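You operate a simulated robot arm through the tools that you are given. There is no shell and no other tool. Be economical: measure what you need, move in short steps, check, and stop when the job is done.

Carry out the task below with a simulated two-armed robot. There is one attempt and no reset: what you move stays moved.

Task
Log the grey job card to the list that it names.
Fine: card on the reader, JOBS by the keys, click the list; then card into the small tray and escape.

It is judged by the outcome, as a careful person would: the job done as asked, and still so three seconds after it is handed in. It fails if anything else is knocked over, pushed out of place, dropped, spilled or broken.

Robot
Two 7-joint arms with two-finger parallel grippers on one trunk, on a base that drives. Base frame: it is fixed to the floor where the robot stands at the start and does not move with it; the origin is under the middle of the robot, x ahead of it, y to its left, z up. Readings come in mm, rad, newtons and seconds.
The left shoulder is at the start at [50, 161, 1123], the right one opposite. With the tool pointing down near the work surface each hand reaches from about 240 to 680 mm from the robot's upright axis, wherever it stands, measured 20 degrees to its own side. Places, roughly: blue network plug on a black lead (3x2x5 cm) [400, -2200, 1000]; escape key [700, -300, 1000]; function key four [700, -500, 1000]; function key one [700, -300, 1000]; function key three [700, -400, 1000]; function key two [700, -400, 1000]; inside of the small white tray [500, 300, 900]; monitor [900, -500, 1100]; monitor key [800, -700, 1000]; strip switch [400, -100, 800]; top of the card reader [500, 0, 900]; tower power key [600, -900, 1200]. Payload 3.43 kg a hand.
The TCP of each hand is the grasp point between the finger pads, 30 mm short of the fingertips. In the tool frame z runs along the fingers and y along their closing line. The gripper opens to 94 mm. The fingers are 28 mm wide and 10 mm thick; the gripper's body (50 by 96 mm) begins 55 mm behind the TCP.
Orientation is that of the tool frame in the base frame, as a unit quaternion [x, y, z, w]. With the fingers straight down and closing along the base's y, the tool's x points along the base's -x, its y along +y and its z along -z.

Tools
- The arms move only by the tool send_rows. It takes "left_increments", "right_increments" or both (then of equal length, played together; a hand with none holds still); each is a list of rows, each a list of 7 numbers: the shift along the tool's x, y, z in mm, then the turn, a rotation vector about the tool's x, y, z in rad, then the opening, from 0 (shut) to 1 (fully open). In form: [[x, y, z, rx, ry, rz, hand], ...]. A call has 1 to 10 rows; each row is the pose to reach, as a shift and turn from the pose commanded when the call began, along the tool's axes at that moment. Rows are played at 5 a second. More than 50 mm and 0.15 rad between two rows, or a gripper value outside its range, and nothing of the call is played. Where a pose cannot be reached the arm comes as near as it can. A force on the tool above 40 N (or 10 N above the force at the start of the call, whichever is more), or a blocked arm, ends the call early, and 0.2 s more pass. The fingers move at their own pace (about 45 mm/s each) and stop on an object; they squeeze with about 21 N. The grip force told is the motor's: it shows also when the fingers shut on nothing. Time passes only in rows, and 0.2 s behind the last, so rows that repeat a pose let the fingers close. It gives the time, the measured TCP pose, the force on the tool (base axes), the opening and the grip force at its end, in the units of the frame above (readings bear some noise), with the torque about the TCP (base axes, N m) and any sound that the robot's microphone picked up, and new pictures: "pictures" is both (left out), scene, wrist or none (wrist: the cameras of the hands that moved).
- Cameras (640 x 400 px; columns grow to the right, rows downward): "scene" is now at [132.1, -6.1, 1284.2]; the picture's right is [-0.08, -1.00, 0.00], its down [-0.20, 0.02, -0.98] and it looks along [0.98, -0.07, -0.20] (base axes); focal length 214 px, centre (320, 200). "left" rides on the left gripper at [76, -14, -103] in its tool frame; the picture's right is [0.18, 0.98, 0.00], its down [-0.75, 0.14, -0.64] and it looks along [-0.63, 0.12, 0.77] (tool axes); focal length 243 px, centre (320, 200). "right" rides on the right gripper at [76, 14, -103] in its tool frame; the picture's right is [-0.18, 0.98, 0.00], its down [-0.75, -0.14, -0.64] and it looks along [-0.63, -0.12, 0.77] (tool axes); focal length 243 px, centre (320, 200).
- slide_trunk(by): slides the trunk up (or, below 0, down) by that many mm; the arms and the scene camera ride with it, the base frame stays. It gives what a move gives, with no picture.
- roll_base(legs): drives the robot by 1 to 6 legs, each [ahead, left, turn to the left] in mm, mm and rad, along the robot's own axes; the way and the turn of a leg run together, so that a leg with both is an arc; at most 1500 mm and 3.142 rad a leg. The arms and the cameras ride along, it lands a little off, and it stops where it bumps. It gives what a move gives, and a new picture of the scene camera.
- pan_tilt(pan, tilt): turns the head with the scene camera to pan (to the left, within 1.396 rad either way) and tilt (down, from -0.506 to 1.204), counted from straight ahead of the robot. It gives what a move gives, and a new picture of the scene camera.
- locate(camera, pixels): for up to 12 pixels [column, row] of the newest picture of that camera ("zoom" is the newest enlarged one), the place [x, y, z] in the base frame of the surface seen there, good to about 2 mm. It takes no simulated time.
- inspect(camera, box): a new picture of the part [left, top, right, bottom] of that camera's present view, enlarged. It takes no simulated time.
- close_job(): hands the job in; it is judged then, once.

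Go step by step. Measure first, check grasps and placings, and put right what went wrong. The budget is 80 turns and 260 pictures, counting those below and the enlarged ones. Unless the task says otherwise, let go and move clear before handing in, and close with one line.

The tools are called after ">>>" by a JSON object that holds its "method" and its "body". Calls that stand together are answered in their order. send_rows: Moves the arms, as the interface text tells. Its arguments: {"type":"object","properties":{"left_increments":{"type":"array"},"right_increments":{"type":"array"},"pictures":{"type":"string","enum":["both","scene","wrist","none"]}},"required":[]} The other tools are called the same way: slide_trunk (by) slides the trunk up or down; roll_base (legs) drives the base; pan_tilt (pan, tilt) turns the head that bears the scene camera; locate (camera, pixels) gives the place of the surface under pixels of a picture; inspect (camera, box) takes an enlarged picture of a part of a camera's view; close_job () hands the job in.

At the start:

```text
time: 0.0
left_position: [280.8, -44.4, 1263.2]
left_orientation: [-0.002, 1.0, -0.001, 0.0]
left_ft_force: [0.8, -0.3, 0.3]
left_torque: [0.0, 0.01, 0.03]
left_grip_width: 93.9
left_grip_force: 0.0
right_position: [244.5, -366.6, 1309.2]
right_orientation: [0.0, 1.0, 0.0, 0.001]
right_ft_force: [0.0, 0.0, 1.1]
right_torque: [0.0, 0.02, 0.03]
right_grip_width: 93.7
right_grip_force: 0.1
trunk travel left (down, up): [-150.0, 117.0]
robot x, y, heading: [-1.0, -1.3, -0.001]
head pan, tilt: [-0.077, 0.206]
```

scene: 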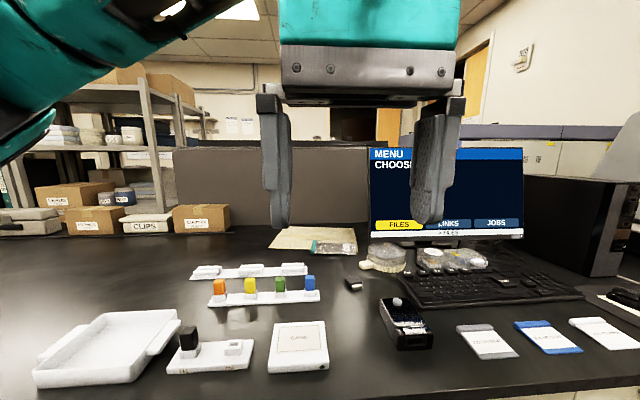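
right: 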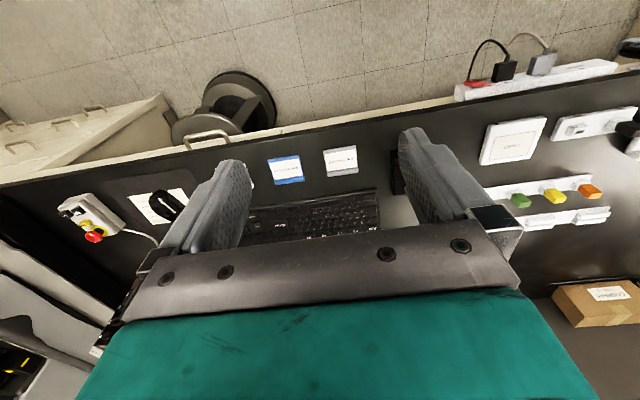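
left: 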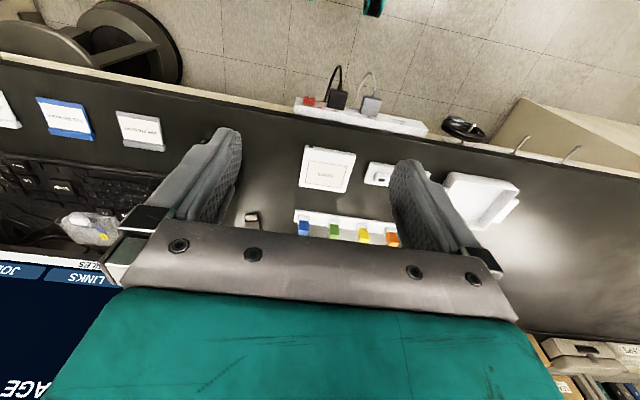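

The scene shows three cards at right (grey at ~(487,340)), a card reader (~(298,345)), a tray (~(105,345)), and the monitor with a menu. I'll enlarge these to read them.

>>> {"method": "inspect", "body": {"camera": "scene", "box": [360, 140, 540, 250]}}

>>> {"method": "inspect", "body": {"camera": "scene", "box": [360, 240, 640, 400]}}

>>> {"method": "inspect", "body": {"camera": "left", "box": [0, 80, 200, 280]}}

>>> {"method": "inspect", "body": {"camera": "scene", "box": [20, 230, 340, 400]}}

>>> {"method": "locate", "body": {"camera": "scene", "pixels": [[460, 325], [492, 325], [518, 356], [485, 358], [297, 345], [105, 345], [400, 310], [398, 300], [412, 340], [450, 290], [353, 284], [480, 345]]}}

```text
3.56 times, centred on (450, 195) of scene
```

zoom: 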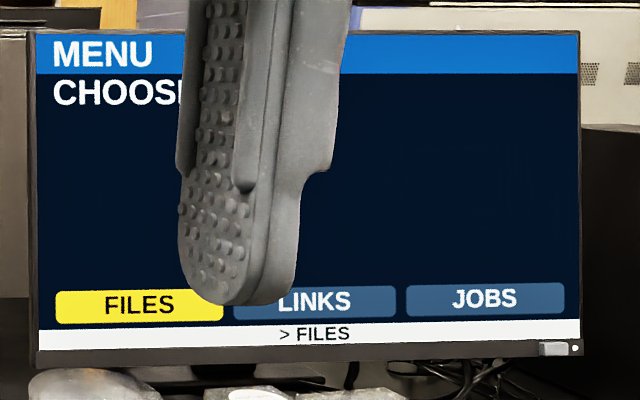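

```text
2.29 times, centred on (500, 320) of scene
```

zoom: 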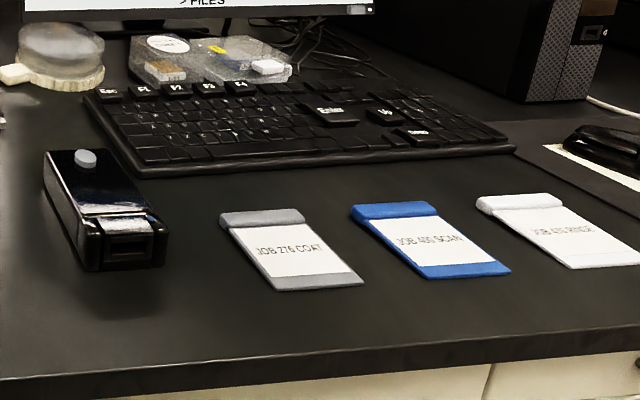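

```text
2.00 times, centred on (100, 180) of left
```

zoom: 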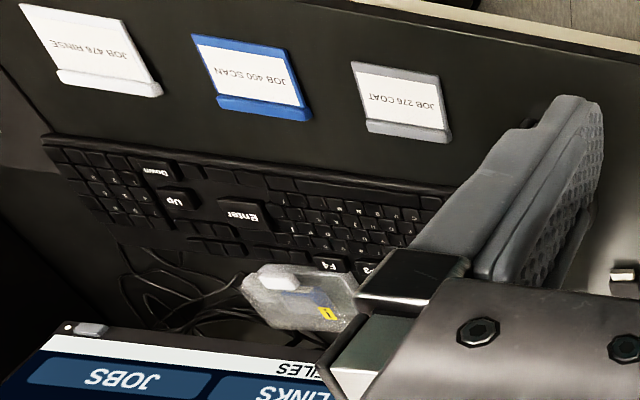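

```text
2.00 times, centred on (180, 315) of scene
```

zoom: 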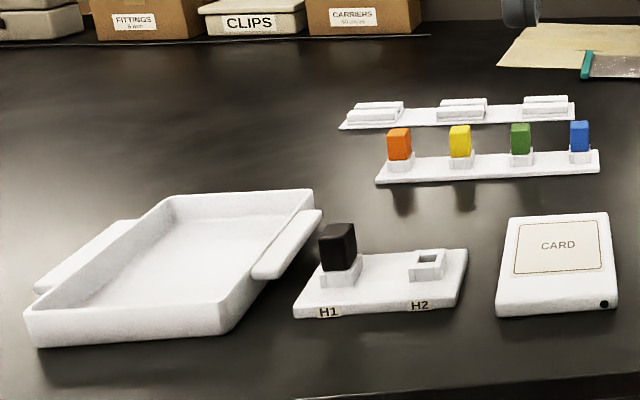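

```text
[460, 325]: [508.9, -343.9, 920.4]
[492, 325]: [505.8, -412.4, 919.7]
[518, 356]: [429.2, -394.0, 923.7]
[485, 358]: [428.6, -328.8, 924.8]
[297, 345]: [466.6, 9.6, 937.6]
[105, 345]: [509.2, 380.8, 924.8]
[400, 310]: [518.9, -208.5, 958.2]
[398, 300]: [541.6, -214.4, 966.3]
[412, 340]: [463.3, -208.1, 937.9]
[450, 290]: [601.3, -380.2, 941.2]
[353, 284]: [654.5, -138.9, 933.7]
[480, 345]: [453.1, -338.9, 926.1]
```

The grey card reads "JOB 276 COAT"; the menu highlights FILES. I'll look right for the mouse and closer at the black device near the keyboard.

>>> {"method": "pan_tilt", "body": {"pan": -0.75, "tilt": 0.55}}

>>> {"method": "inspect", "body": {"camera": "right", "box": [40, 130, 240, 255]}}

>>> {"method": "inspect", "body": {"camera": "right", "box": [240, 120, 440, 245]}}

```text
time: 1.1
left_position: [281.5, -45.6, 1260.8]
left_orientation: [-0.009, 1.0, -0.002, 0.0]
left_ft_force: [17.8, -41.3, -9.5]
left_torque: [4.77, 0.99, 4.37]
left_grip_width: 94.1
left_grip_force: 0.1
right_position: [244.9, -366.4, 1308.3]
right_orientation: [0.0, 1.0, 0.0, 0.0]
right_ft_force: [0.5, 0.4, -0.1]
right_torque: [0.0, 0.0, 0.01]
right_grip_width: 94.2
right_grip_force: 0.1
trunk travel left (down, up): [-150.0, 117.0]
robot x, y, heading: [-0.5, 0.5, -0.002]
head pan, tilt: [-0.75, 0.55]
```

scene: 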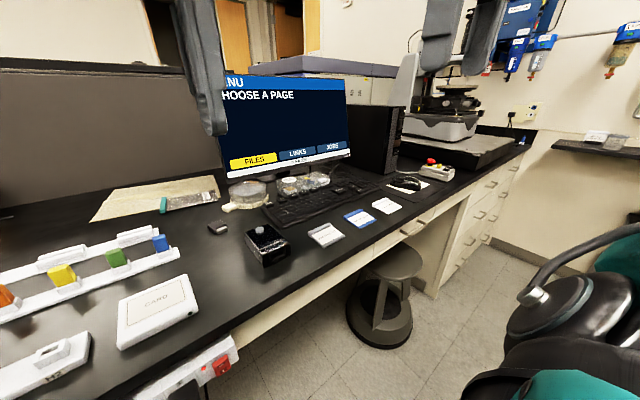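

```text
3.20 times, centred on (140, 192) of right
```

zoom: 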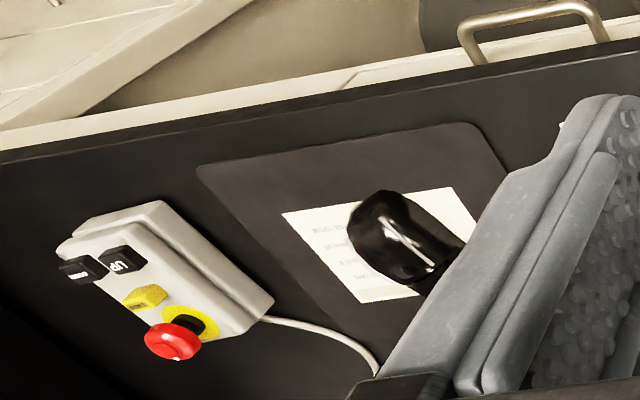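

```text
3.20 times, centred on (340, 182) of right
```

zoom: 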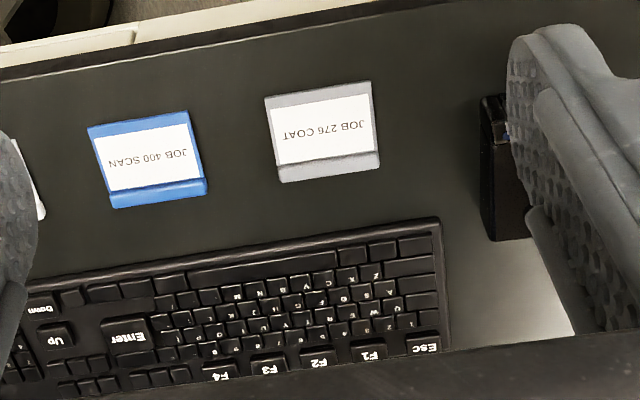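

The head turn left a 41 N sideways force on the left hand, so the arm is touching something (probably the head). I'll move the left hand away to the left and look at the mouse area.

>>> {"method": "send_rows", "body": {"left_increments": [[-20, 40, 0, 0, 0, 0, 1], [-30, 85, 0, 0, 0, 0, 1], [-30, 130, 0, 0, 0, 0, 1], [-30, 175, 0, 0, 0, 0, 1], [-30, 220, 0, 0, 0, 0, 1], [-30, 260, 0, 0, 0, 0, 1]], "pictures": "scene"}}

>>> {"method": "inspect", "body": {"camera": "scene", "box": [340, 150, 460, 225]}}

>>> {"method": "inspect", "body": {"camera": "scene", "box": [200, 160, 400, 285]}}

```text
time: 2.5
left_position: [309.5, 215.4, 1263.7]
left_orientation: [0.0, 1.0, -0.002, 0.0]
left_ft_force: [-0.1, -0.2, -0.2]
left_torque: [-0.02, 0.0, 0.01]
left_grip_width: 93.8
left_grip_force: 0.0
right_position: [244.6, -366.3, 1309.1]
right_orientation: [0.001, 1.0, 0.0, 0.0]
right_ft_force: [0.5, 0.2, -0.2]
right_torque: [-0.01, -0.01, 0.0]
right_grip_width: 94.0
right_grip_force: 0.2
trunk travel left (down, up): [-150.0, 117.0]
robot x, y, heading: [-5.5, -5.1, 0.002]
head pan, tilt: [-0.75, 0.55]
```

scene: 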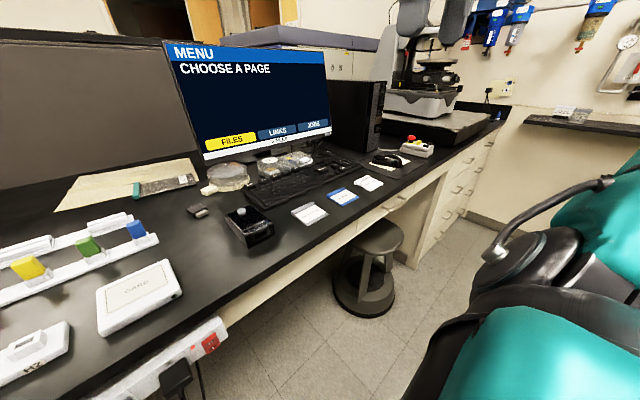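

```text
5.33 times, centred on (400, 188) of scene
```

zoom: 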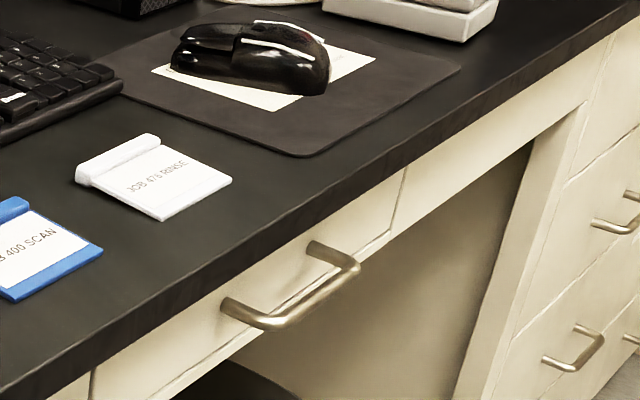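

```text
3.20 times, centred on (300, 222) of scene
```

zoom: 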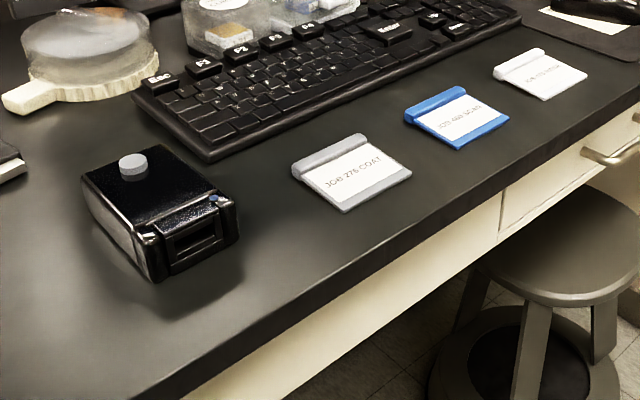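

Left hand is free (force 0). Now I measure the card, keys, mouse, stool and table edge.

>>> {"method": "inspect", "body": {"camera": "scene", "box": [220, 150, 420, 275]}}

>>> {"method": "locate", "body": {"camera": "scene", "pixels": [[380, 228], [376, 262], [340, 300], [394, 300], [290, 280], [388, 158], [376, 165], [436, 165], [400, 180], [404, 158], [134, 296], [230, 305]]}}

>>> {"method": "locate", "body": {"camera": "zoom", "pixels": [[227, 212], [239, 240], [300, 185], [340, 178], [296, 196], [345, 187], [320, 181], [330, 200], [386, 196], [345, 212], [365, 190], [310, 200]]}}

```text
3.20 times, centred on (320, 212) of scene
```

zoom: 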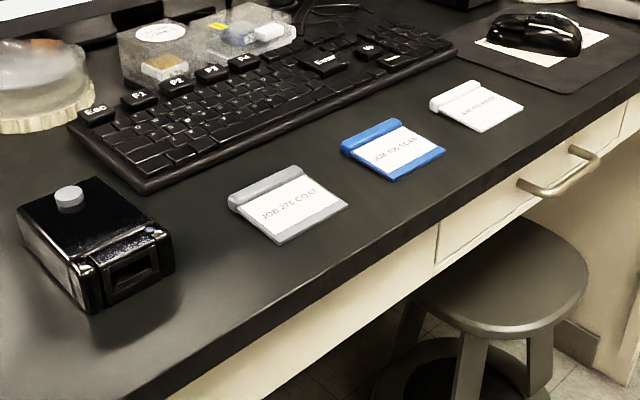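

```text
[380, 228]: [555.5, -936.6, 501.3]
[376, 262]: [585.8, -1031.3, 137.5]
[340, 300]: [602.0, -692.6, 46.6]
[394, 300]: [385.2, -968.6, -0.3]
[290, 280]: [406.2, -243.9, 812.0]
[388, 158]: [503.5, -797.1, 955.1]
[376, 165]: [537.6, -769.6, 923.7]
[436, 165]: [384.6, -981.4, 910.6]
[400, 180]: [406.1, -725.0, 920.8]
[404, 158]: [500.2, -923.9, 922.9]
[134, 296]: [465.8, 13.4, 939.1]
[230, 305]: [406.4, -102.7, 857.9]
```

```text
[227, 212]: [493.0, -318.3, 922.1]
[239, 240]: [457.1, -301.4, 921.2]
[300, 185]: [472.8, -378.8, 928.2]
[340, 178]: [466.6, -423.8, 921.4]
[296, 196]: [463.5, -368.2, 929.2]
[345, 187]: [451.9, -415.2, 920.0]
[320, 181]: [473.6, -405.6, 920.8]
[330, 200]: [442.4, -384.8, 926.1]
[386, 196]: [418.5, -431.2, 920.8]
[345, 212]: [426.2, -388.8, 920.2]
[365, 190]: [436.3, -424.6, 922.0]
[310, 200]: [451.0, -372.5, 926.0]
```

Table top is z≈921, front edge x≈406, mouse at ~(503,-797). I'll zoom the right camera on the grey card to get its corners and tab.

>>> {"method": "inspect", "body": {"camera": "right", "box": [300, 135, 380, 185]}}

```text
8.00 times, centred on (340, 160) of right
```

zoom: 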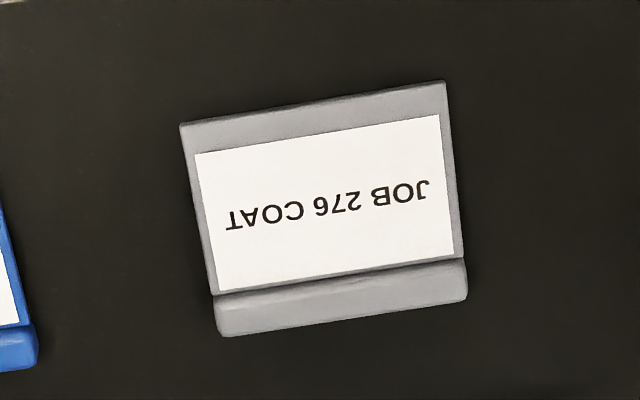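

>>> {"method": "locate", "body": {"camera": "zoom", "pixels": [[185, 128], [442, 85], [222, 330], [463, 295], [345, 288], [340, 305], [220, 300], [460, 265], [330, 190], [315, 110], [345, 315], [550, 300]]}}

```text
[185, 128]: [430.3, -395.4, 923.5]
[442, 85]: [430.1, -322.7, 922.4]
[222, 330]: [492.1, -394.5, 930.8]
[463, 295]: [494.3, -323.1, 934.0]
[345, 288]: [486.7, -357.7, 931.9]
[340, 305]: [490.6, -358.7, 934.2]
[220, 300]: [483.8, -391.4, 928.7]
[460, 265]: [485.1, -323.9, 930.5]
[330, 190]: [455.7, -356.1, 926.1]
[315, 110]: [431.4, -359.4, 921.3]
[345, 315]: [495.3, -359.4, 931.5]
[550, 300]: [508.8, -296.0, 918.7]
```

The grey card spans x 428–496, y −396…−322, with a raised tab (x≈483–497, top ≈933, table ≈921). I'll grip the tab front-to-back with the right hand, turned 90°; first move above it.

>>> {"method": "send_rows", "body": {"right_increments": [[-24.5, 0.7, 22, 0, 0, 0.145, 1], [-49, 1.4, 44, 0, 0, 0.29, 1], [-73.5, 2.1, 66, 0, 0, 0.435, 1], [-98, 2.8, 88, 0, 0, 0.58, 1], [-122.5, 3.5, 110, 0, 0, 0.725, 1], [-147, 4.2, 132, 0, 0, 0.87, 1], [-171.5, 4.9, 154, 0, 0, 1.015, 1], [-196, 5.6, 176, 0, 0, 1.16, 1], [-220.5, 6.3, 198, 0, 0, 1.305, 1], [-245, 7, 220, 0, 0, 1.45, 1]], "pictures": "wrist"}}

```text
time: 4.7
left_position: [311.2, 215.0, 1263.6]
left_orientation: [-0.001, 1.0, 0.0, -0.001]
left_ft_force: [-0.2, 0.5, 0.4]
left_torque: [-0.01, 0.02, -0.04]
left_grip_width: 93.9
left_grip_force: 0.0
right_position: [489.6, -360.4, 1087.3]
right_orientation: [0.664, 0.748, 0.0, 0.0]
right_ft_force: [1.3, 0.6, 0.0]
right_torque: [0.04, -0.03, 0.0]
right_grip_width: 93.8
right_grip_force: 0.1
trunk travel left (down, up): [-150.0, 117.0]
robot x, y, heading: [0.3, -6.5, 0.002]
head pan, tilt: [-0.75, 0.55]
```

right: 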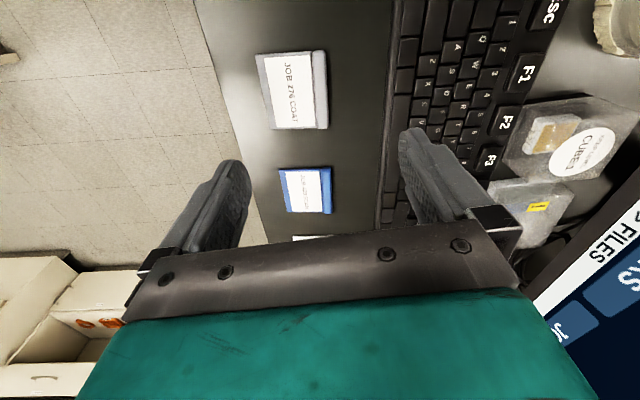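

The card tab is at about (320,90) in the wrist view. I'll re-measure it closer and finish the turn while descending to z≈1000.

>>> {"method": "locate", "body": {"camera": "right", "pixels": [[313, 55], [325, 54], [316, 90], [324, 90], [318, 125], [327, 124], [260, 56], [274, 126]]}}

>>> {"method": "send_rows", "body": {"right_increments": [[0, 0, 40, 0, 0, 0.12, 1], [0, 0, 80, 0, 0, 0.12, 1]], "pictures": "wrist"}}

```text
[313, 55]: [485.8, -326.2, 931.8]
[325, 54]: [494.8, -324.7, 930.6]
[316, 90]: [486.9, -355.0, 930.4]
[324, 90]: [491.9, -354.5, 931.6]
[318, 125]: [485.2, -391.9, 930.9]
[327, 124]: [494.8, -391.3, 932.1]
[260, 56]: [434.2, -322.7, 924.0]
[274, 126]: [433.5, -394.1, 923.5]
```

```text
time: 5.2
left_position: [310.7, 213.8, 1263.4]
left_orientation: [0.0, 1.0, 0.0, 0.0]
left_ft_force: [0.6, -0.5, 0.7]
left_torque: [0.02, -0.01, 0.01]
left_grip_width: 93.7
left_grip_force: 0.1
right_position: [490.8, -359.5, 1008.2]
right_orientation: [0.707, 0.708, 0.0, 0.001]
right_ft_force: [-0.1, 0.1, 0.7]
right_torque: [0.01, 0.05, 0.0]
right_grip_width: 94.0
right_grip_force: 0.2
trunk travel left (down, up): [-150.0, 117.0]
robot x, y, heading: [2.0, 1.5, 0.001]
head pan, tilt: [-0.75, 0.55]
```

right: 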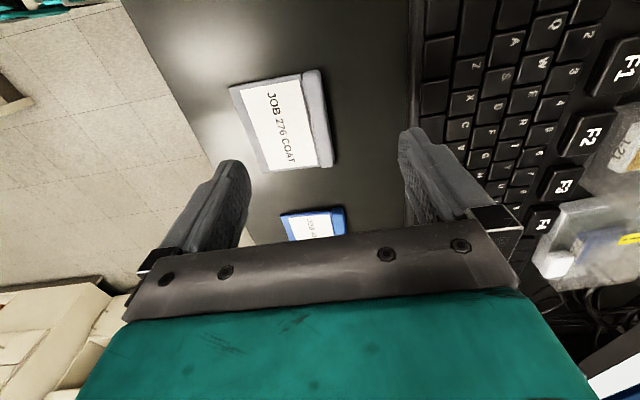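

Tab centre x≈490.5, y≈−358; the hand is right above. I narrow the fingers to ~40 mm (keyboard is close behind), descend so tips sit just above the card plate, then close.

>>> {"method": "send_rows", "body": {"right_increments": [[0, 0, 0, 0, 0, 0, 0.42], [0, 0, 0, 0, 0, 0, 0.42], [0, 0, 20, 0, 0, 0, 0.42], [0, 0, 40, 0, 0, 0, 0.42], [0, 0, 51, 0, 0, 0, 0.42], [0, 0, 51, 0, 0, 0, 0.42]], "pictures": "wrist"}}

```text
time: 6.7
left_position: [310.7, 214.3, 1265.6]
left_orientation: [-0.001, 1.0, 0.0, 0.0]
left_ft_force: [-0.1, 0.4, 0.0]
left_torque: [-0.02, 0.0, -0.01]
left_grip_width: 93.9
left_grip_force: 0.0
right_position: [490.4, -359.3, 957.2]
right_orientation: [0.706, 0.708, 0.0, -0.001]
right_ft_force: [0.3, -0.3, 0.1]
right_torque: [-0.02, 0.0, 0.0]
right_grip_width: 39.6
right_grip_force: 0.5
trunk travel left (down, up): [-150.0, 117.0]
robot x, y, heading: [-0.9, -0.0, -0.002]
head pan, tilt: [-0.75, 0.55]
```

right: 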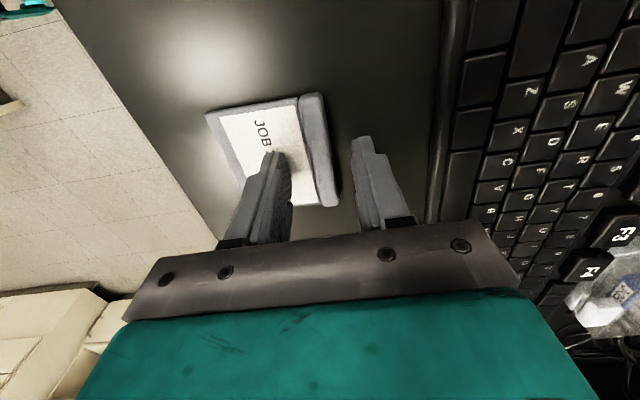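

Fingers straddle the tab (tips at (270,155) and (362,140)) with no contact. Closing, then a small lift.

>>> {"method": "send_rows", "body": {"right_increments": [[0, 0, 0, 0, 0, 0, 0], [0, 0, 0, 0, 0, 0, 0], [0, 0, 0, 0, 0, 0, 0], [0, 0, 0, 0, 0, 0, 0], [0, 0, -20, 0, 0, 0, 0], [0, 0, -60, 0, 0, 0, 0], [0, 0, -100, 0, 0, 0, 0]], "pictures": "both"}}

```text
time: 8.2
left_position: [309.6, 216.3, 1264.5]
left_orientation: [-0.002, 1.0, -0.002, 0.0]
left_ft_force: [-0.4, -0.4, 0.3]
left_torque: [-0.03, -0.02, 0.03]
left_grip_width: 93.9
left_grip_force: 0.0
right_position: [490.4, -361.0, 1057.7]
right_orientation: [0.706, 0.708, 0.0, 0.0]
right_ft_force: [0.1, 0.0, -0.3]
right_torque: [-0.03, 0.03, -0.01]
right_grip_width: 0.0
right_grip_force: 21.0
trunk travel left (down, up): [-150.0, 117.0]
robot x, y, heading: [-0.6, 0.6, 0.0]
head pan, tilt: [-0.75, 0.55]
```

scene: 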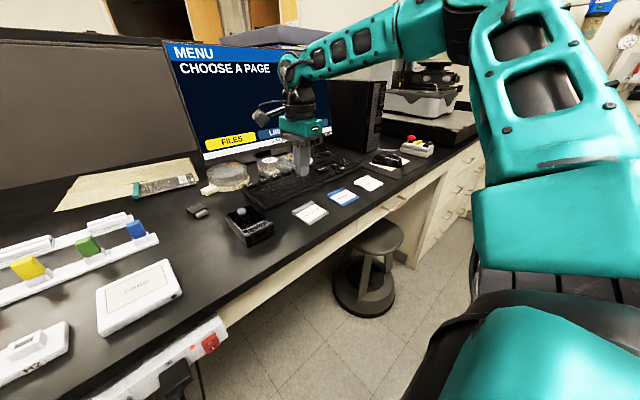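
right: 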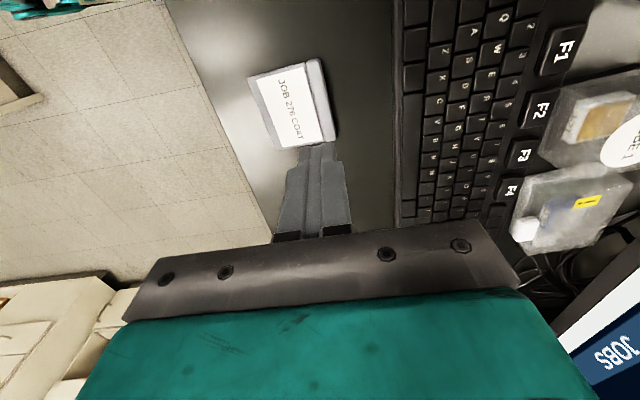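

The fingers shut on nothing (width 0): they slipped off the rounded tab top. I'll re-measure the card before retrying deeper.

>>> {"method": "inspect", "body": {"camera": "right", "box": [240, 50, 352, 160]}}

>>> {"method": "locate", "body": {"camera": "right", "pixels": [[310, 65], [319, 63], [327, 135], [336, 134], [250, 80], [318, 100], [326, 100], [275, 145], [360, 100], [362, 130]]}}

```text
3.64 times, centred on (296, 105) of right
```

zoom: 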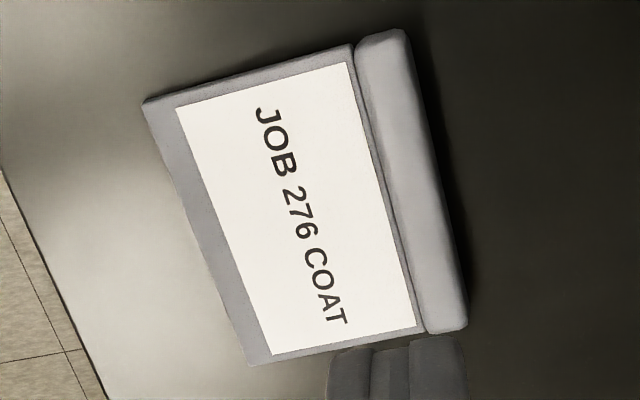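

```text
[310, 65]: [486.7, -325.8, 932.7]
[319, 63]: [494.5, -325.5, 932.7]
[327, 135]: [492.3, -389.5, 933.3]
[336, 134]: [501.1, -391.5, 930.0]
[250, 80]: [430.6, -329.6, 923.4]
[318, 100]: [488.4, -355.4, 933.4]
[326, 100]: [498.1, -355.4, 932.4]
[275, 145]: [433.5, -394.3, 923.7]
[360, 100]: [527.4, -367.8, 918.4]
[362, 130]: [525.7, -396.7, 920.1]
```

Card only shifted a few mm/slightly yawed; tab centre now x≈492.5. Retry with tips ~3 mm lower.

>>> {"method": "send_rows", "body": {"right_increments": [[2, 2, 0, 0, 0, 0, 0.42], [2, 2, 30, 0, 0, 0, 0.42], [2, 2, 70, 0, 0, 0, 0.42], [2, 2, 95, 0, 0, 0, 0.42], [2, 2, 104, 0, 0, 0, 0.42], [2, 2, 104, 0, 0, 0, 0.42]], "pictures": "none"}}

>>> {"method": "send_rows", "body": {"right_increments": [[0, 0, 0, 0, 0, 0, 0.1], [0, 0, 0, 0, 0, 0, 0], [0, 0, 0, 0, 0, 0, 0], [0, 0, 0, 0, 0, 0, 0]], "pictures": "wrist"}}

```text
time: 9.7
left_position: [309.5, 215.3, 1264.1]
left_orientation: [-0.001, 1.0, -0.001, 0.0]
left_ft_force: [-0.1, 0.3, 0.0]
left_torque: [0.01, -0.01, -0.01]
left_grip_width: 94.0
left_grip_force: 0.0
right_position: [489.9, -358.4, 956.5]
right_orientation: [0.707, 0.707, 0.001, 0.0]
right_ft_force: [-0.1, -3.0, 12.1]
right_torque: [-0.02, 0.26, 0.09]
right_grip_width: 40.1
right_grip_force: 0.8
trunk travel left (down, up): [-150.0, 117.0]
robot x, y, heading: [-0.3, 2.6, 0.0]
head pan, tilt: [-0.75, 0.55]
```

```text
time: 10.7
left_position: [309.9, 216.2, 1264.5]
left_orientation: [-0.001, 1.0, -0.002, 0.0]
left_ft_force: [-0.4, -0.4, 0.5]
left_torque: [-0.01, 0.01, 0.03]
left_grip_width: 94.1
left_grip_force: 0.0
right_position: [491.4, -358.1, 957.4]
right_orientation: [0.706, 0.708, 0.003, 0.004]
right_ft_force: [8.9, -2.8, 23.6]
right_torque: [-0.1, -0.19, 0.07]
right_grip_width: 12.2
right_grip_force: 20.7
trunk travel left (down, up): [-150.0, 117.0]
robot x, y, heading: [2.8, 0.6, 0.004]
head pan, tilt: [-0.75, 0.55]
```

right: 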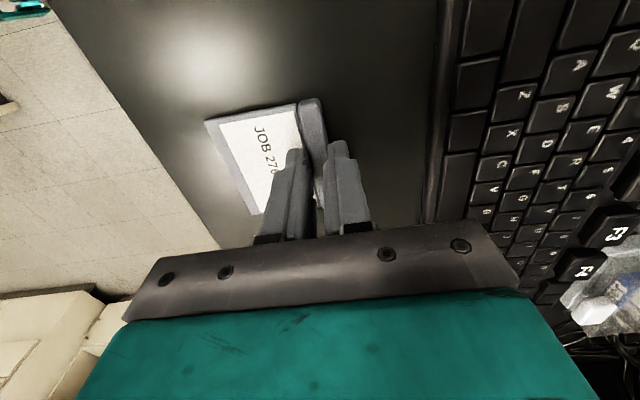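

Grip width 12.2 mm at 20.7 N — it holds the tab. Lift gently and check.

>>> {"method": "send_rows", "body": {"right_increments": [[0, 0, -8, 0, 0, 0, 0], [0, 0, -25, 0, 0, 0, 0], [0, 0, -50, 0, 0, 0, 0], [0, 0, -80, 0, 0, 0, 0]], "pictures": "both"}}

```text
time: 11.7
left_position: [311.0, 215.5, 1263.3]
left_orientation: [-0.001, 1.0, -0.002, -0.001]
left_ft_force: [-0.2, 0.0, 0.9]
left_torque: [0.0, 0.01, -0.01]
left_grip_width: 93.9
left_grip_force: 0.1
right_position: [489.4, -357.5, 1037.0]
right_orientation: [0.707, 0.707, -0.001, -0.002]
right_ft_force: [0.4, -0.2, -0.6]
right_torque: [0.03, -0.04, -0.02]
right_grip_width: 11.6
right_grip_force: 21.1
trunk travel left (down, up): [-150.0, 117.0]
robot x, y, heading: [-0.5, 0.3, 0.001]
head pan, tilt: [-0.75, 0.55]
```

scene: 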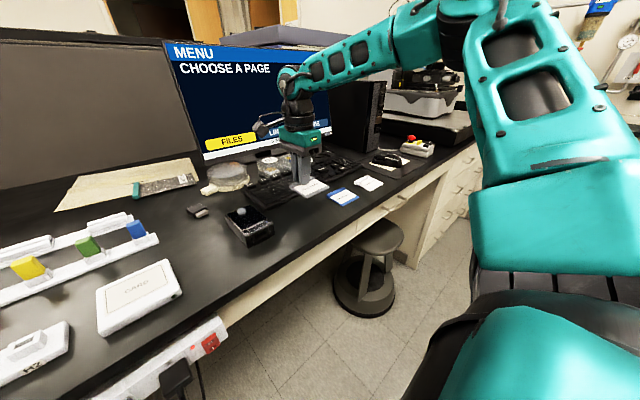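
right: 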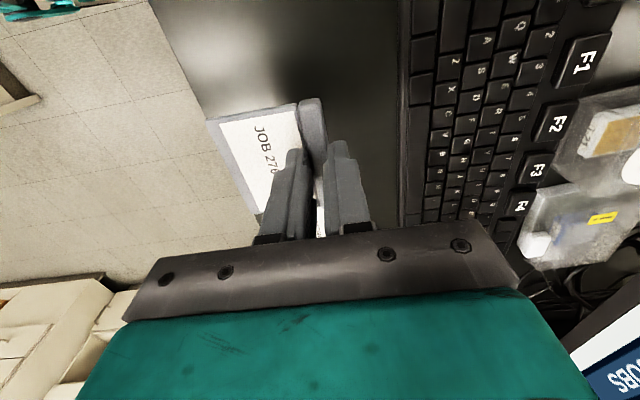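

Card lifted and steady. Now look at the reader and tray for placing.

>>> {"method": "pan_tilt", "body": {"pan": 0.1, "tilt": 0.7}}

>>> {"method": "inspect", "body": {"camera": "scene", "box": [240, 150, 440, 275]}}

```text
time: 12.8
left_position: [310.8, 214.7, 1263.4]
left_orientation: [-0.001, 1.0, -0.001, 0.001]
left_ft_force: [-0.7, -0.1, -1.1]
left_torque: [0.02, 0.0, -0.01]
left_grip_width: 94.4
left_grip_force: 0.0
right_position: [491.0, -357.5, 1035.9]
right_orientation: [0.706, 0.708, 0.0, 0.0]
right_ft_force: [0.3, -0.4, 0.0]
right_torque: [-0.02, -0.01, -0.02]
right_grip_width: 11.9
right_grip_force: 21.1
trunk travel left (down, up): [-150.0, 117.0]
robot x, y, heading: [-1.1, 0.8, -0.002]
head pan, tilt: [0.099, 0.7]
```

scene: 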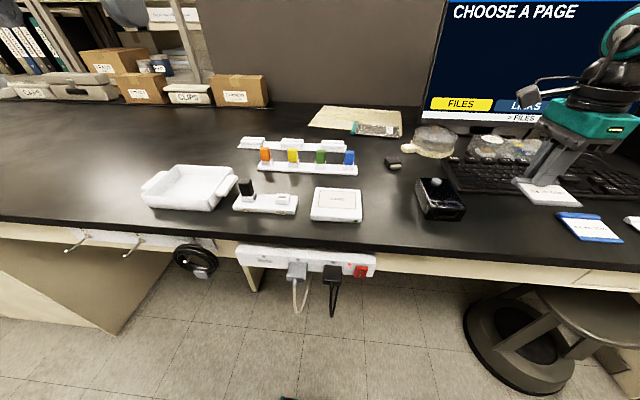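

```text
3.20 times, centred on (340, 212) of scene
```

zoom: 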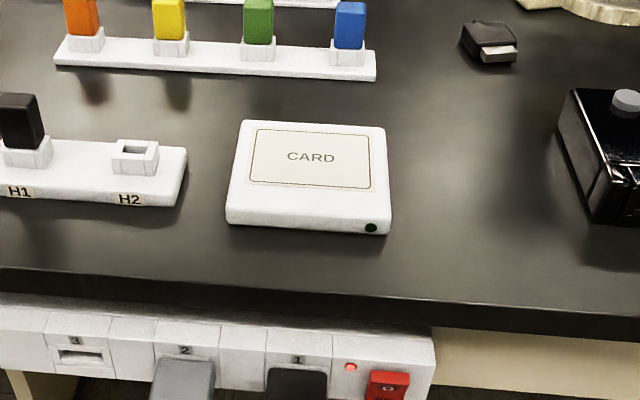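

>>> {"method": "locate", "body": {"camera": "zoom", "pixels": [[242, 124], [384, 129], [230, 208], [388, 218], [253, 133], [368, 137], [248, 183], [370, 186], [310, 157], [308, 195]]}}

>>> {"method": "locate", "body": {"camera": "scene", "pixels": [[166, 190], [206, 190], [185, 180], [152, 198], [208, 200], [174, 168], [228, 168], [144, 200], [212, 208], [190, 170], [185, 200], [185, 208]]}}

```text
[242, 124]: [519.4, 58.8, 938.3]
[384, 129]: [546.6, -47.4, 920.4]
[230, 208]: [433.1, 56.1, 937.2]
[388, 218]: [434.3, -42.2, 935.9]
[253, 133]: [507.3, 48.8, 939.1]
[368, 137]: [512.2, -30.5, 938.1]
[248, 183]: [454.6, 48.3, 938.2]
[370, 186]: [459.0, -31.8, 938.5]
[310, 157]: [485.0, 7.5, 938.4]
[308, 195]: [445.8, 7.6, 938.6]
```

```text
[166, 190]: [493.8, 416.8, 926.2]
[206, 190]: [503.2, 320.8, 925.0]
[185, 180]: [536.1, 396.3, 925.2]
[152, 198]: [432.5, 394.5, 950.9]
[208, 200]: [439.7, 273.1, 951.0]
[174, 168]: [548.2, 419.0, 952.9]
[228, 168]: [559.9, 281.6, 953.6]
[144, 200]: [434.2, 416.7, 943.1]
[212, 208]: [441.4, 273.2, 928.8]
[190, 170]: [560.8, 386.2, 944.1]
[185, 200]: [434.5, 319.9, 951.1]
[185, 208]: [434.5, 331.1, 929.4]
```

Reader pad: x 454–510, y −31…49, top z 938.5. I'll carry the card across at z≈1055 to TCP (509, 8).

>>> {"method": "send_rows", "body": {"right_increments": [[20, 0, -15, 0, 0, 0, 0], [60, 2, -20, 0, 0, 0, 0], [105, 5, -20, 0, 0, 0, 0], [150, 8, -20, 0, 0, 0, 0], [195, 11, -20, 0, 0, 0, 0], [240, 14, -20, 0, 0, 0, 0], [285, 16, -20, 0, 0, 0, 0], [330, 18, -20, 0, 0, 0, 0], [366, 19, -20, 0, 0, 0, 0], [366, 19, -20, 0, 0, 0, 0]], "pictures": "both"}}

```text
time: 15.0
left_position: [310.5, 213.4, 1263.9]
left_orientation: [-0.001, 1.0, -0.001, 0.0]
left_ft_force: [0.4, -0.6, -0.8]
left_torque: [-0.03, 0.01, 0.0]
left_grip_width: 94.2
left_grip_force: 0.1
right_position: [442.7, -120.8, 1047.9]
right_orientation: [0.706, 0.708, 0.002, 0.001]
right_ft_force: [-0.2, -0.3, 0.0]
right_torque: [0.02, 0.02, 0.0]
right_grip_width: 11.6
right_grip_force: 21.3
right hand out of reach, approached as far as the arm can: row 5, 6, 7, 8, 9, 10
trunk travel left (down, up): [-150.0, 117.0]
robot x, y, heading: [3.4, -0.4, -0.0]
head pan, tilt: [0.099, 0.7]
```

scene: 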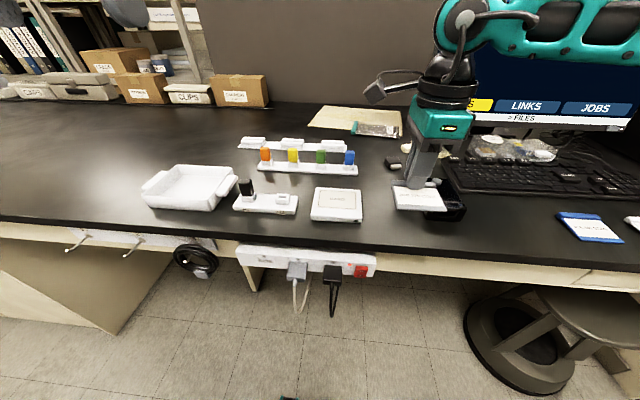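
right: 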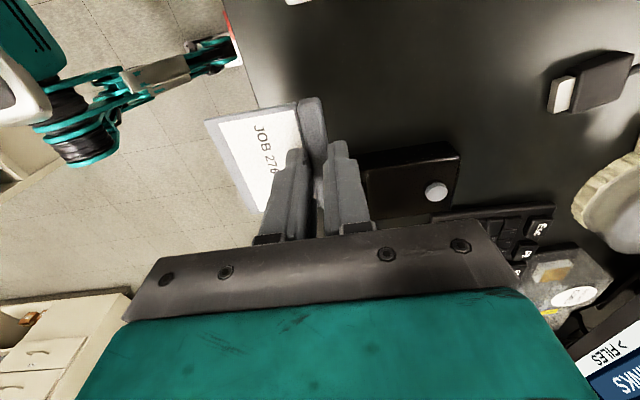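

The right hand can't reach that far left from here. I'll raise it and roll the base 280 mm to the left.

>>> {"method": "send_rows", "body": {"right_increments": [[0, 0, -30, 0, 0, 0, 0], [0, 0, -60, 0, 0, 0, 0]], "pictures": "none"}}

>>> {"method": "roll_base", "body": {"legs": [[0, 280, 0]]}}

```text
time: 15.6
left_position: [311.0, 214.8, 1264.6]
left_orientation: [0.0, 1.0, -0.001, 0.0]
left_ft_force: [-0.8, -0.2, 0.5]
left_torque: [0.01, 0.02, -0.03]
left_grip_width: 94.2
left_grip_force: 0.1
right_position: [439.5, -125.4, 1095.7]
right_orientation: [0.706, 0.708, 0.0, -0.002]
right_ft_force: [0.3, -0.5, -0.4]
right_torque: [0.0, 0.01, -0.01]
right_grip_width: 11.8
right_grip_force: 21.1
right hand out of reach, approached as far as the arm can: row 2
trunk travel left (down, up): [-150.0, 117.0]
robot x, y, heading: [1.4, 1.3, 0.0]
head pan, tilt: [0.099, 0.7]
```

```text
time: 18.6
left_position: [308.9, 493.6, 1265.1]
left_orientation: [-0.004, 1.0, -0.002, 0.0]
left_ft_force: [-0.5, 0.5, -0.2]
left_torque: [0.0, 0.0, 0.01]
left_grip_width: 93.9
left_grip_force: 0.0
right_position: [438.9, 153.3, 1096.2]
right_orientation: [0.705, 0.709, 0.001, 0.0]
right_ft_force: [0.4, 0.5, -0.2]
right_torque: [0.0, -0.01, -0.03]
right_grip_width: 11.6
right_grip_force: 21.0
trunk travel left (down, up): [-150.0, 117.0]
robot x, y, heading: [-3.0, 277.1, -0.001]
head pan, tilt: [0.099, 0.7]
```

scene: 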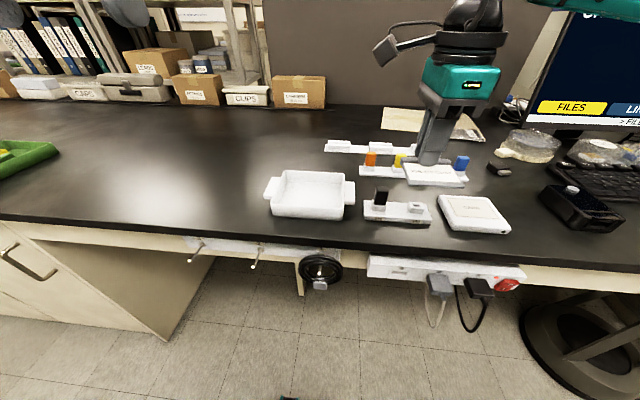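

Base moved. Now move the hand right-and-forward to above the reader at z≈1000.

>>> {"method": "send_rows", "body": {"right_increments": [[-40, 18, 0, 0, 0, 0, 0], [-80, 36, 0, 0, 0, 0, 0], [-120, 55, 0, 0, 0, 0, 0], [-145, 70, 20, 0, 0, 0, 0], [-145, 70, 60, 0, 0, 0, 0], [-145, 70, 96, 0, 0, 0, 0], [-145, 70, 96, 0, 0, 0, 0]], "pictures": "both"}}

```text
time: 20.2
left_position: [309.5, 493.1, 1264.9]
left_orientation: [-0.005, 1.0, -0.001, 0.0]
left_ft_force: [0.6, -0.3, 0.8]
left_torque: [-0.02, -0.01, -0.01]
left_grip_width: 94.2
left_grip_force: 0.1
right_position: [511.0, 8.1, 998.4]
right_orientation: [0.705, 0.709, 0.0, 0.001]
right_ft_force: [0.3, -0.1, -0.9]
right_torque: [-0.01, 0.02, 0.0]
right_grip_width: 11.8
right_grip_force: 21.1
trunk travel left (down, up): [-150.0, 117.0]
robot x, y, heading: [0.2, 278.2, -0.001]
head pan, tilt: [0.099, 0.7]
```

scene: 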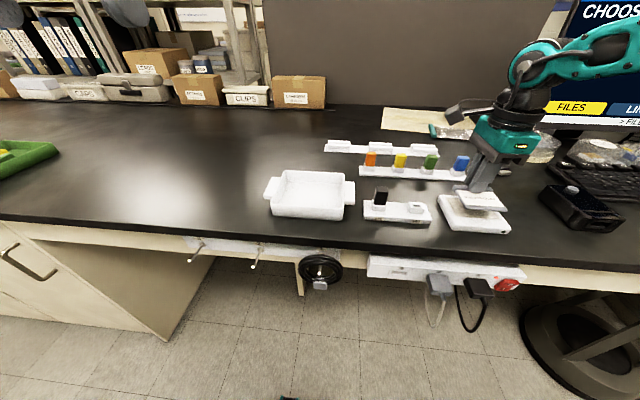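
right: 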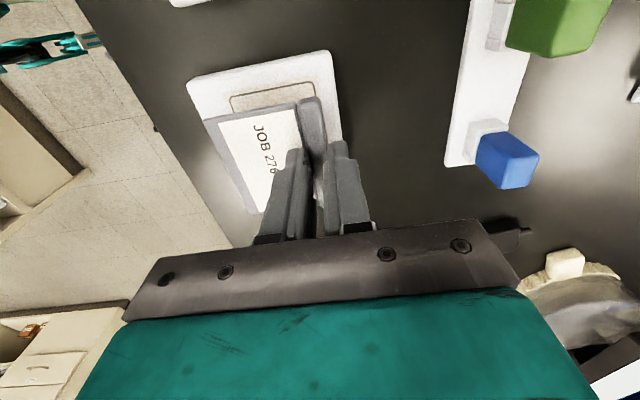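

The card hovers over the reader. Lowering ~22 mm until contact.

>>> {"method": "send_rows", "body": {"right_increments": [[0, 0, 12, 0, 0, 0, 0], [0, 0, 19, 0, 0, 0, 0], [0, 0, 22, 0, 0, 0, 0]], "pictures": "wrist"}}

```text
time: 21.1
left_position: [309.8, 493.9, 1263.5]
left_orientation: [-0.003, 1.0, -0.001, 0.0]
left_ft_force: [-0.3, -0.3, -0.4]
left_torque: [0.0, 0.02, -0.01]
left_grip_width: 93.9
left_grip_force: 0.1
right_position: [510.6, 8.0, 977.1]
right_orientation: [0.706, 0.709, 0.001, 0.0]
right_ft_force: [0.4, -0.6, -0.1]
right_torque: [0.0, 0.0, -0.03]
right_grip_width: 11.8
right_grip_force: 21.2
trunk travel left (down, up): [-150.0, 117.0]
robot x, y, heading: [-4.5, 276.2, 0.0]
head pan, tilt: [0.099, 0.7]
```

right: 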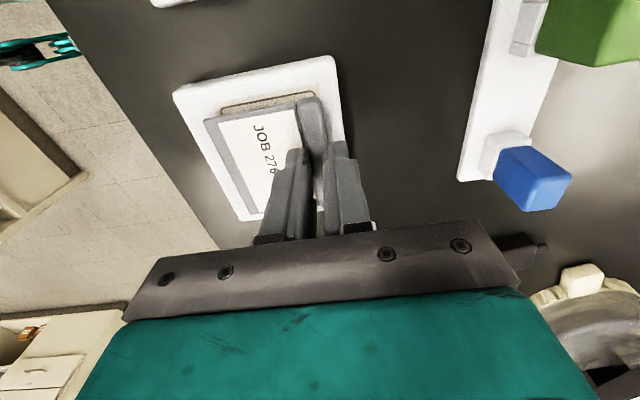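

No contact yet; a few mm more, in small steps.

>>> {"method": "send_rows", "body": {"right_increments": [[0, 0, 1.5, 0, 0, 0, 0], [0, 0, 3, 0, 0, 0, 0]], "pictures": "none"}}

>>> {"method": "inspect", "body": {"camera": "scene", "box": [425, 160, 535, 240]}}

>>> {"method": "inspect", "body": {"camera": "right", "box": [160, 40, 360, 240]}}

```text
time: 21.6
left_position: [307.5, 492.6, 1264.0]
left_orientation: [-0.004, 1.0, 0.0, 0.0]
left_ft_force: [0.0, 0.2, -0.5]
left_torque: [0.03, -0.04, -0.03]
left_grip_width: 94.5
left_grip_force: 0.1
right_position: [510.7, 7.8, 976.2]
right_orientation: [0.706, 0.708, 0.003, 0.001]
right_ft_force: [0.4, -2.6, 9.0]
right_torque: [-0.13, -0.02, 0.04]
right_grip_width: 11.8
right_grip_force: 21.1
trunk travel left (down, up): [-150.0, 117.0]
robot x, y, heading: [0.3, 277.7, 0.006]
head pan, tilt: [0.099, 0.7]
```

```text
5.00 times, centred on (480, 200) of scene
```

zoom: 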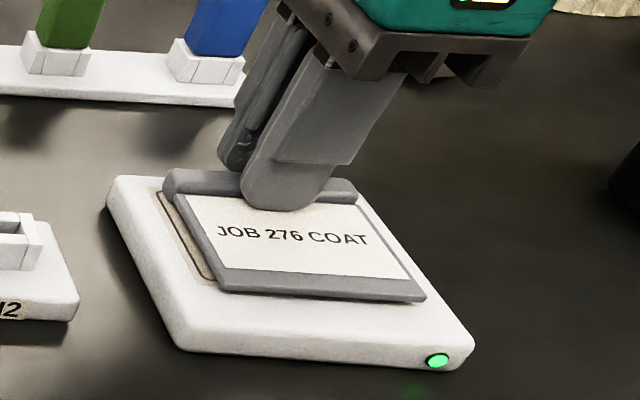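

```text
2.00 times, centred on (260, 140) of right
```

zoom: 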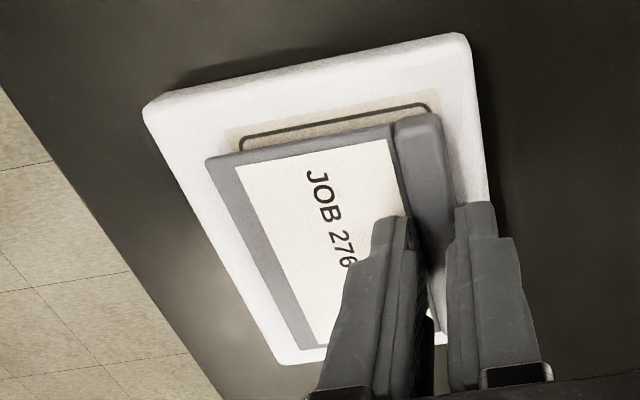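

The reader's light is green. Card sits ~8 mm to the right of centre, so I'll lift 4 mm, shift 8 mm left, set down, release and rise.

>>> {"method": "send_rows", "body": {"right_increments": [[0, 0, -4, 0, 0, 0, 0], [8, 0, -4, 0, 0, 0, 0], [8, 0, -1, 0, 0, 0, 0], [8, 0, -0.5, 0, 0, 0, 0.3], [8, 0, -0.5, 0, 0, 0, 0.4], [8, 0, -1, 0, 0, 0, 0.4], [8, 0, -20, 0, 0, 0, 0.4], [8, 0, -60, 0, 0, 0, 0.4], [8, 0, -105, 0, 0, 0, 0.4]], "pictures": "scene"}}

>>> {"method": "inspect", "body": {"camera": "scene", "box": [425, 160, 535, 240]}}

```text
time: 23.6
left_position: [310.1, 493.1, 1263.8]
left_orientation: [-0.003, 1.0, -0.001, 0.0]
left_ft_force: [0.9, -0.5, 0.8]
left_torque: [-0.06, 0.03, 0.02]
left_grip_width: 94.1
left_grip_force: 0.1
right_position: [511.5, 17.8, 1079.4]
right_orientation: [0.705, 0.709, 0.001, -0.001]
right_ft_force: [0.1, 0.4, 0.7]
right_torque: [0.0, 0.02, 0.0]
right_grip_width: 37.3
right_grip_force: 0.0
trunk travel left (down, up): [-150.0, 117.0]
robot x, y, heading: [1.0, 276.5, 0.003]
head pan, tilt: [0.099, 0.7]
```

scene: 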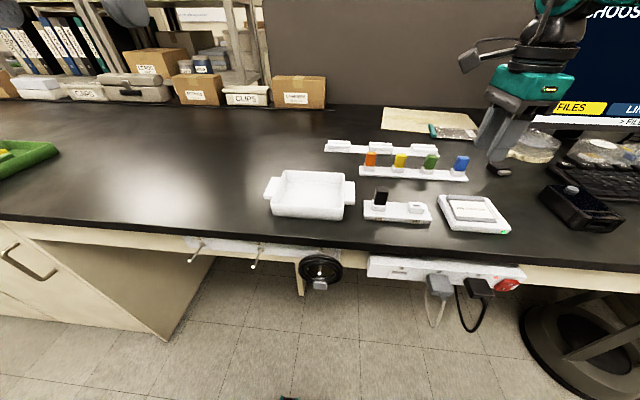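

```text
5.00 times, centred on (480, 200) of scene
```

zoom: 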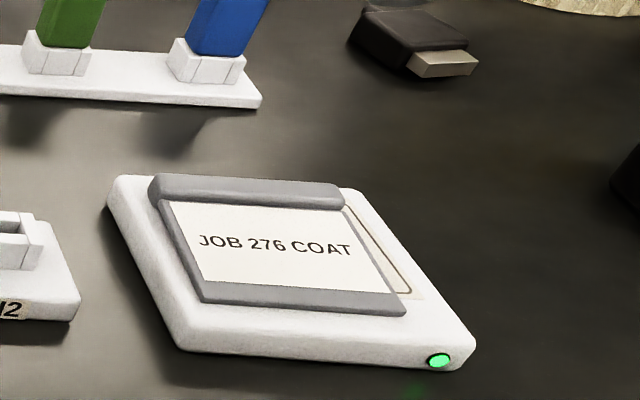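

Card is centred on the reader, light green. Next raise the hand and drive right so that keyboard and screen are in view.

>>> {"method": "send_rows", "body": {"right_increments": [[0, -20, -40, 0, 0, 0, 0.3], [0, -40, -70, 0, 0, 0, 0.2]], "pictures": "none"}}

>>> {"method": "roll_base", "body": {"legs": [[0, -580, 0]]}}

>>> {"method": "pan_tilt", "body": {"pan": -0.35, "tilt": 0.5}}

```text
time: 24.2
left_position: [309.2, 492.9, 1262.0]
left_orientation: [-0.003, 1.0, -0.001, 0.0]
left_ft_force: [0.0, -0.7, 0.1]
left_torque: [0.0, 0.03, 0.04]
left_grip_width: 93.9
left_grip_force: 0.1
right_position: [471.4, 15.9, 1148.5]
right_orientation: [0.705, 0.709, 0.0, 0.001]
right_ft_force: [-0.8, -0.6, 0.0]
right_torque: [0.01, -0.01, -0.03]
right_grip_width: 18.9
right_grip_force: 0.0
trunk travel left (down, up): [-150.0, 117.0]
robot x, y, heading: [0.3, 276.3, 0.003]
head pan, tilt: [0.099, 0.7]
```

```text
time: 29.8
left_position: [311.5, -85.0, 1263.9]
left_orientation: [-0.003, 1.0, -0.001, 0.0]
left_ft_force: [0.4, -1.1, -0.1]
left_torque: [-0.01, -0.01, -0.02]
left_grip_width: 94.0
left_grip_force: 0.1
right_position: [473.2, -562.2, 1148.1]
right_orientation: [0.705, 0.709, 0.001, 0.001]
right_ft_force: [0.4, -0.3, 0.5]
right_torque: [0.0, -0.03, -0.02]
right_grip_width: 18.8
right_grip_force: 0.1
trunk travel left (down, up): [-150.0, 117.0]
robot x, y, heading: [4.0, -299.4, 0.004]
head pan, tilt: [0.099, 0.7]
```

scene: 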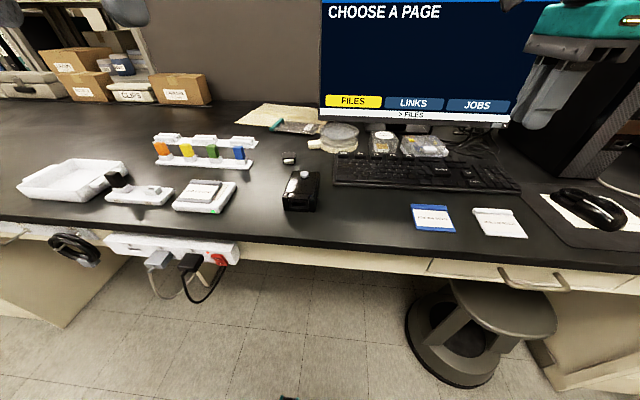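

```text
time: 30.7
left_position: [310.9, -84.0, 1264.0]
left_orientation: [-0.004, 1.0, -0.002, 0.0]
left_ft_force: [0.2, -0.6, -0.3]
left_torque: [-0.04, 0.0, 0.02]
left_grip_width: 93.7
left_grip_force: 0.1
right_position: [473.0, -562.5, 1149.1]
right_orientation: [0.705, 0.709, 0.001, 0.0]
right_ft_force: [0.7, 0.4, -0.6]
right_torque: [0.0, 0.01, 0.0]
right_grip_width: 18.8
right_grip_force: 0.0
trunk travel left (down, up): [-150.0, 117.0]
robot x, y, heading: [3.6, -301.7, 0.012]
head pan, tilt: [-0.351, 0.499]
```

scene: 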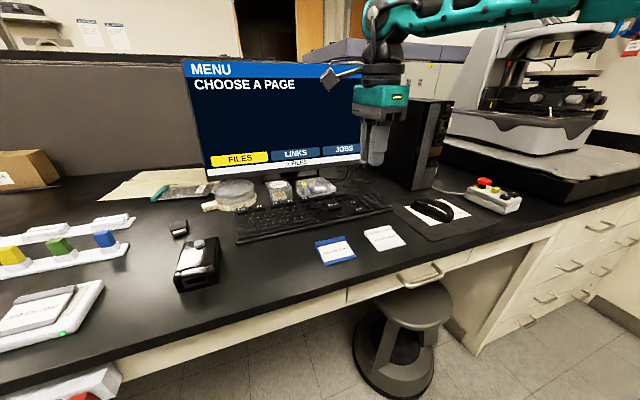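

Menu shows FILES selected, LINKS and JOBS to the right. I zoom on the keyboard and the mouse.

>>> {"method": "inspect", "body": {"camera": "scene", "box": [390, 175, 480, 245]}}

>>> {"method": "inspect", "body": {"camera": "scene", "box": [225, 180, 385, 250]}}

```text
5.71 times, centred on (435, 210) of scene
```

zoom: 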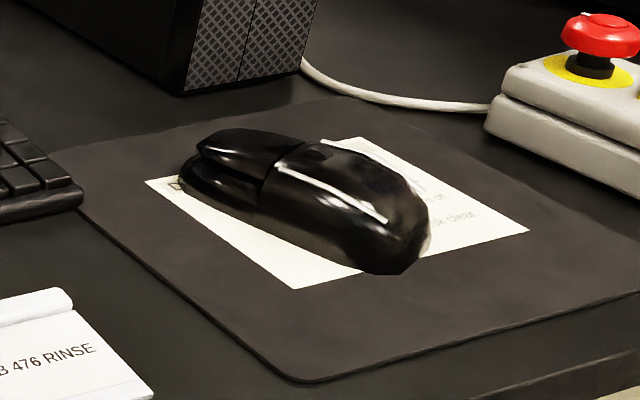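

```text
4.00 times, centred on (305, 215) of scene
```

zoom: 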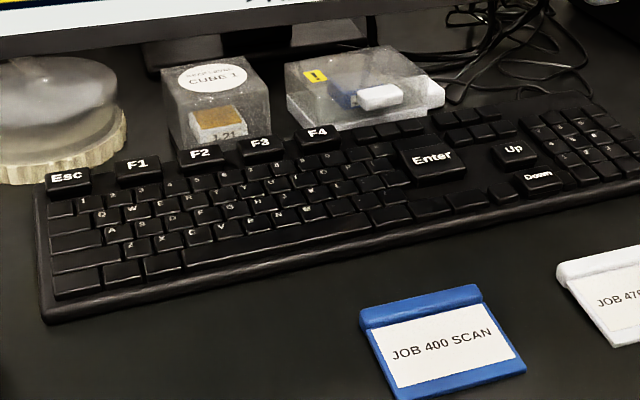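

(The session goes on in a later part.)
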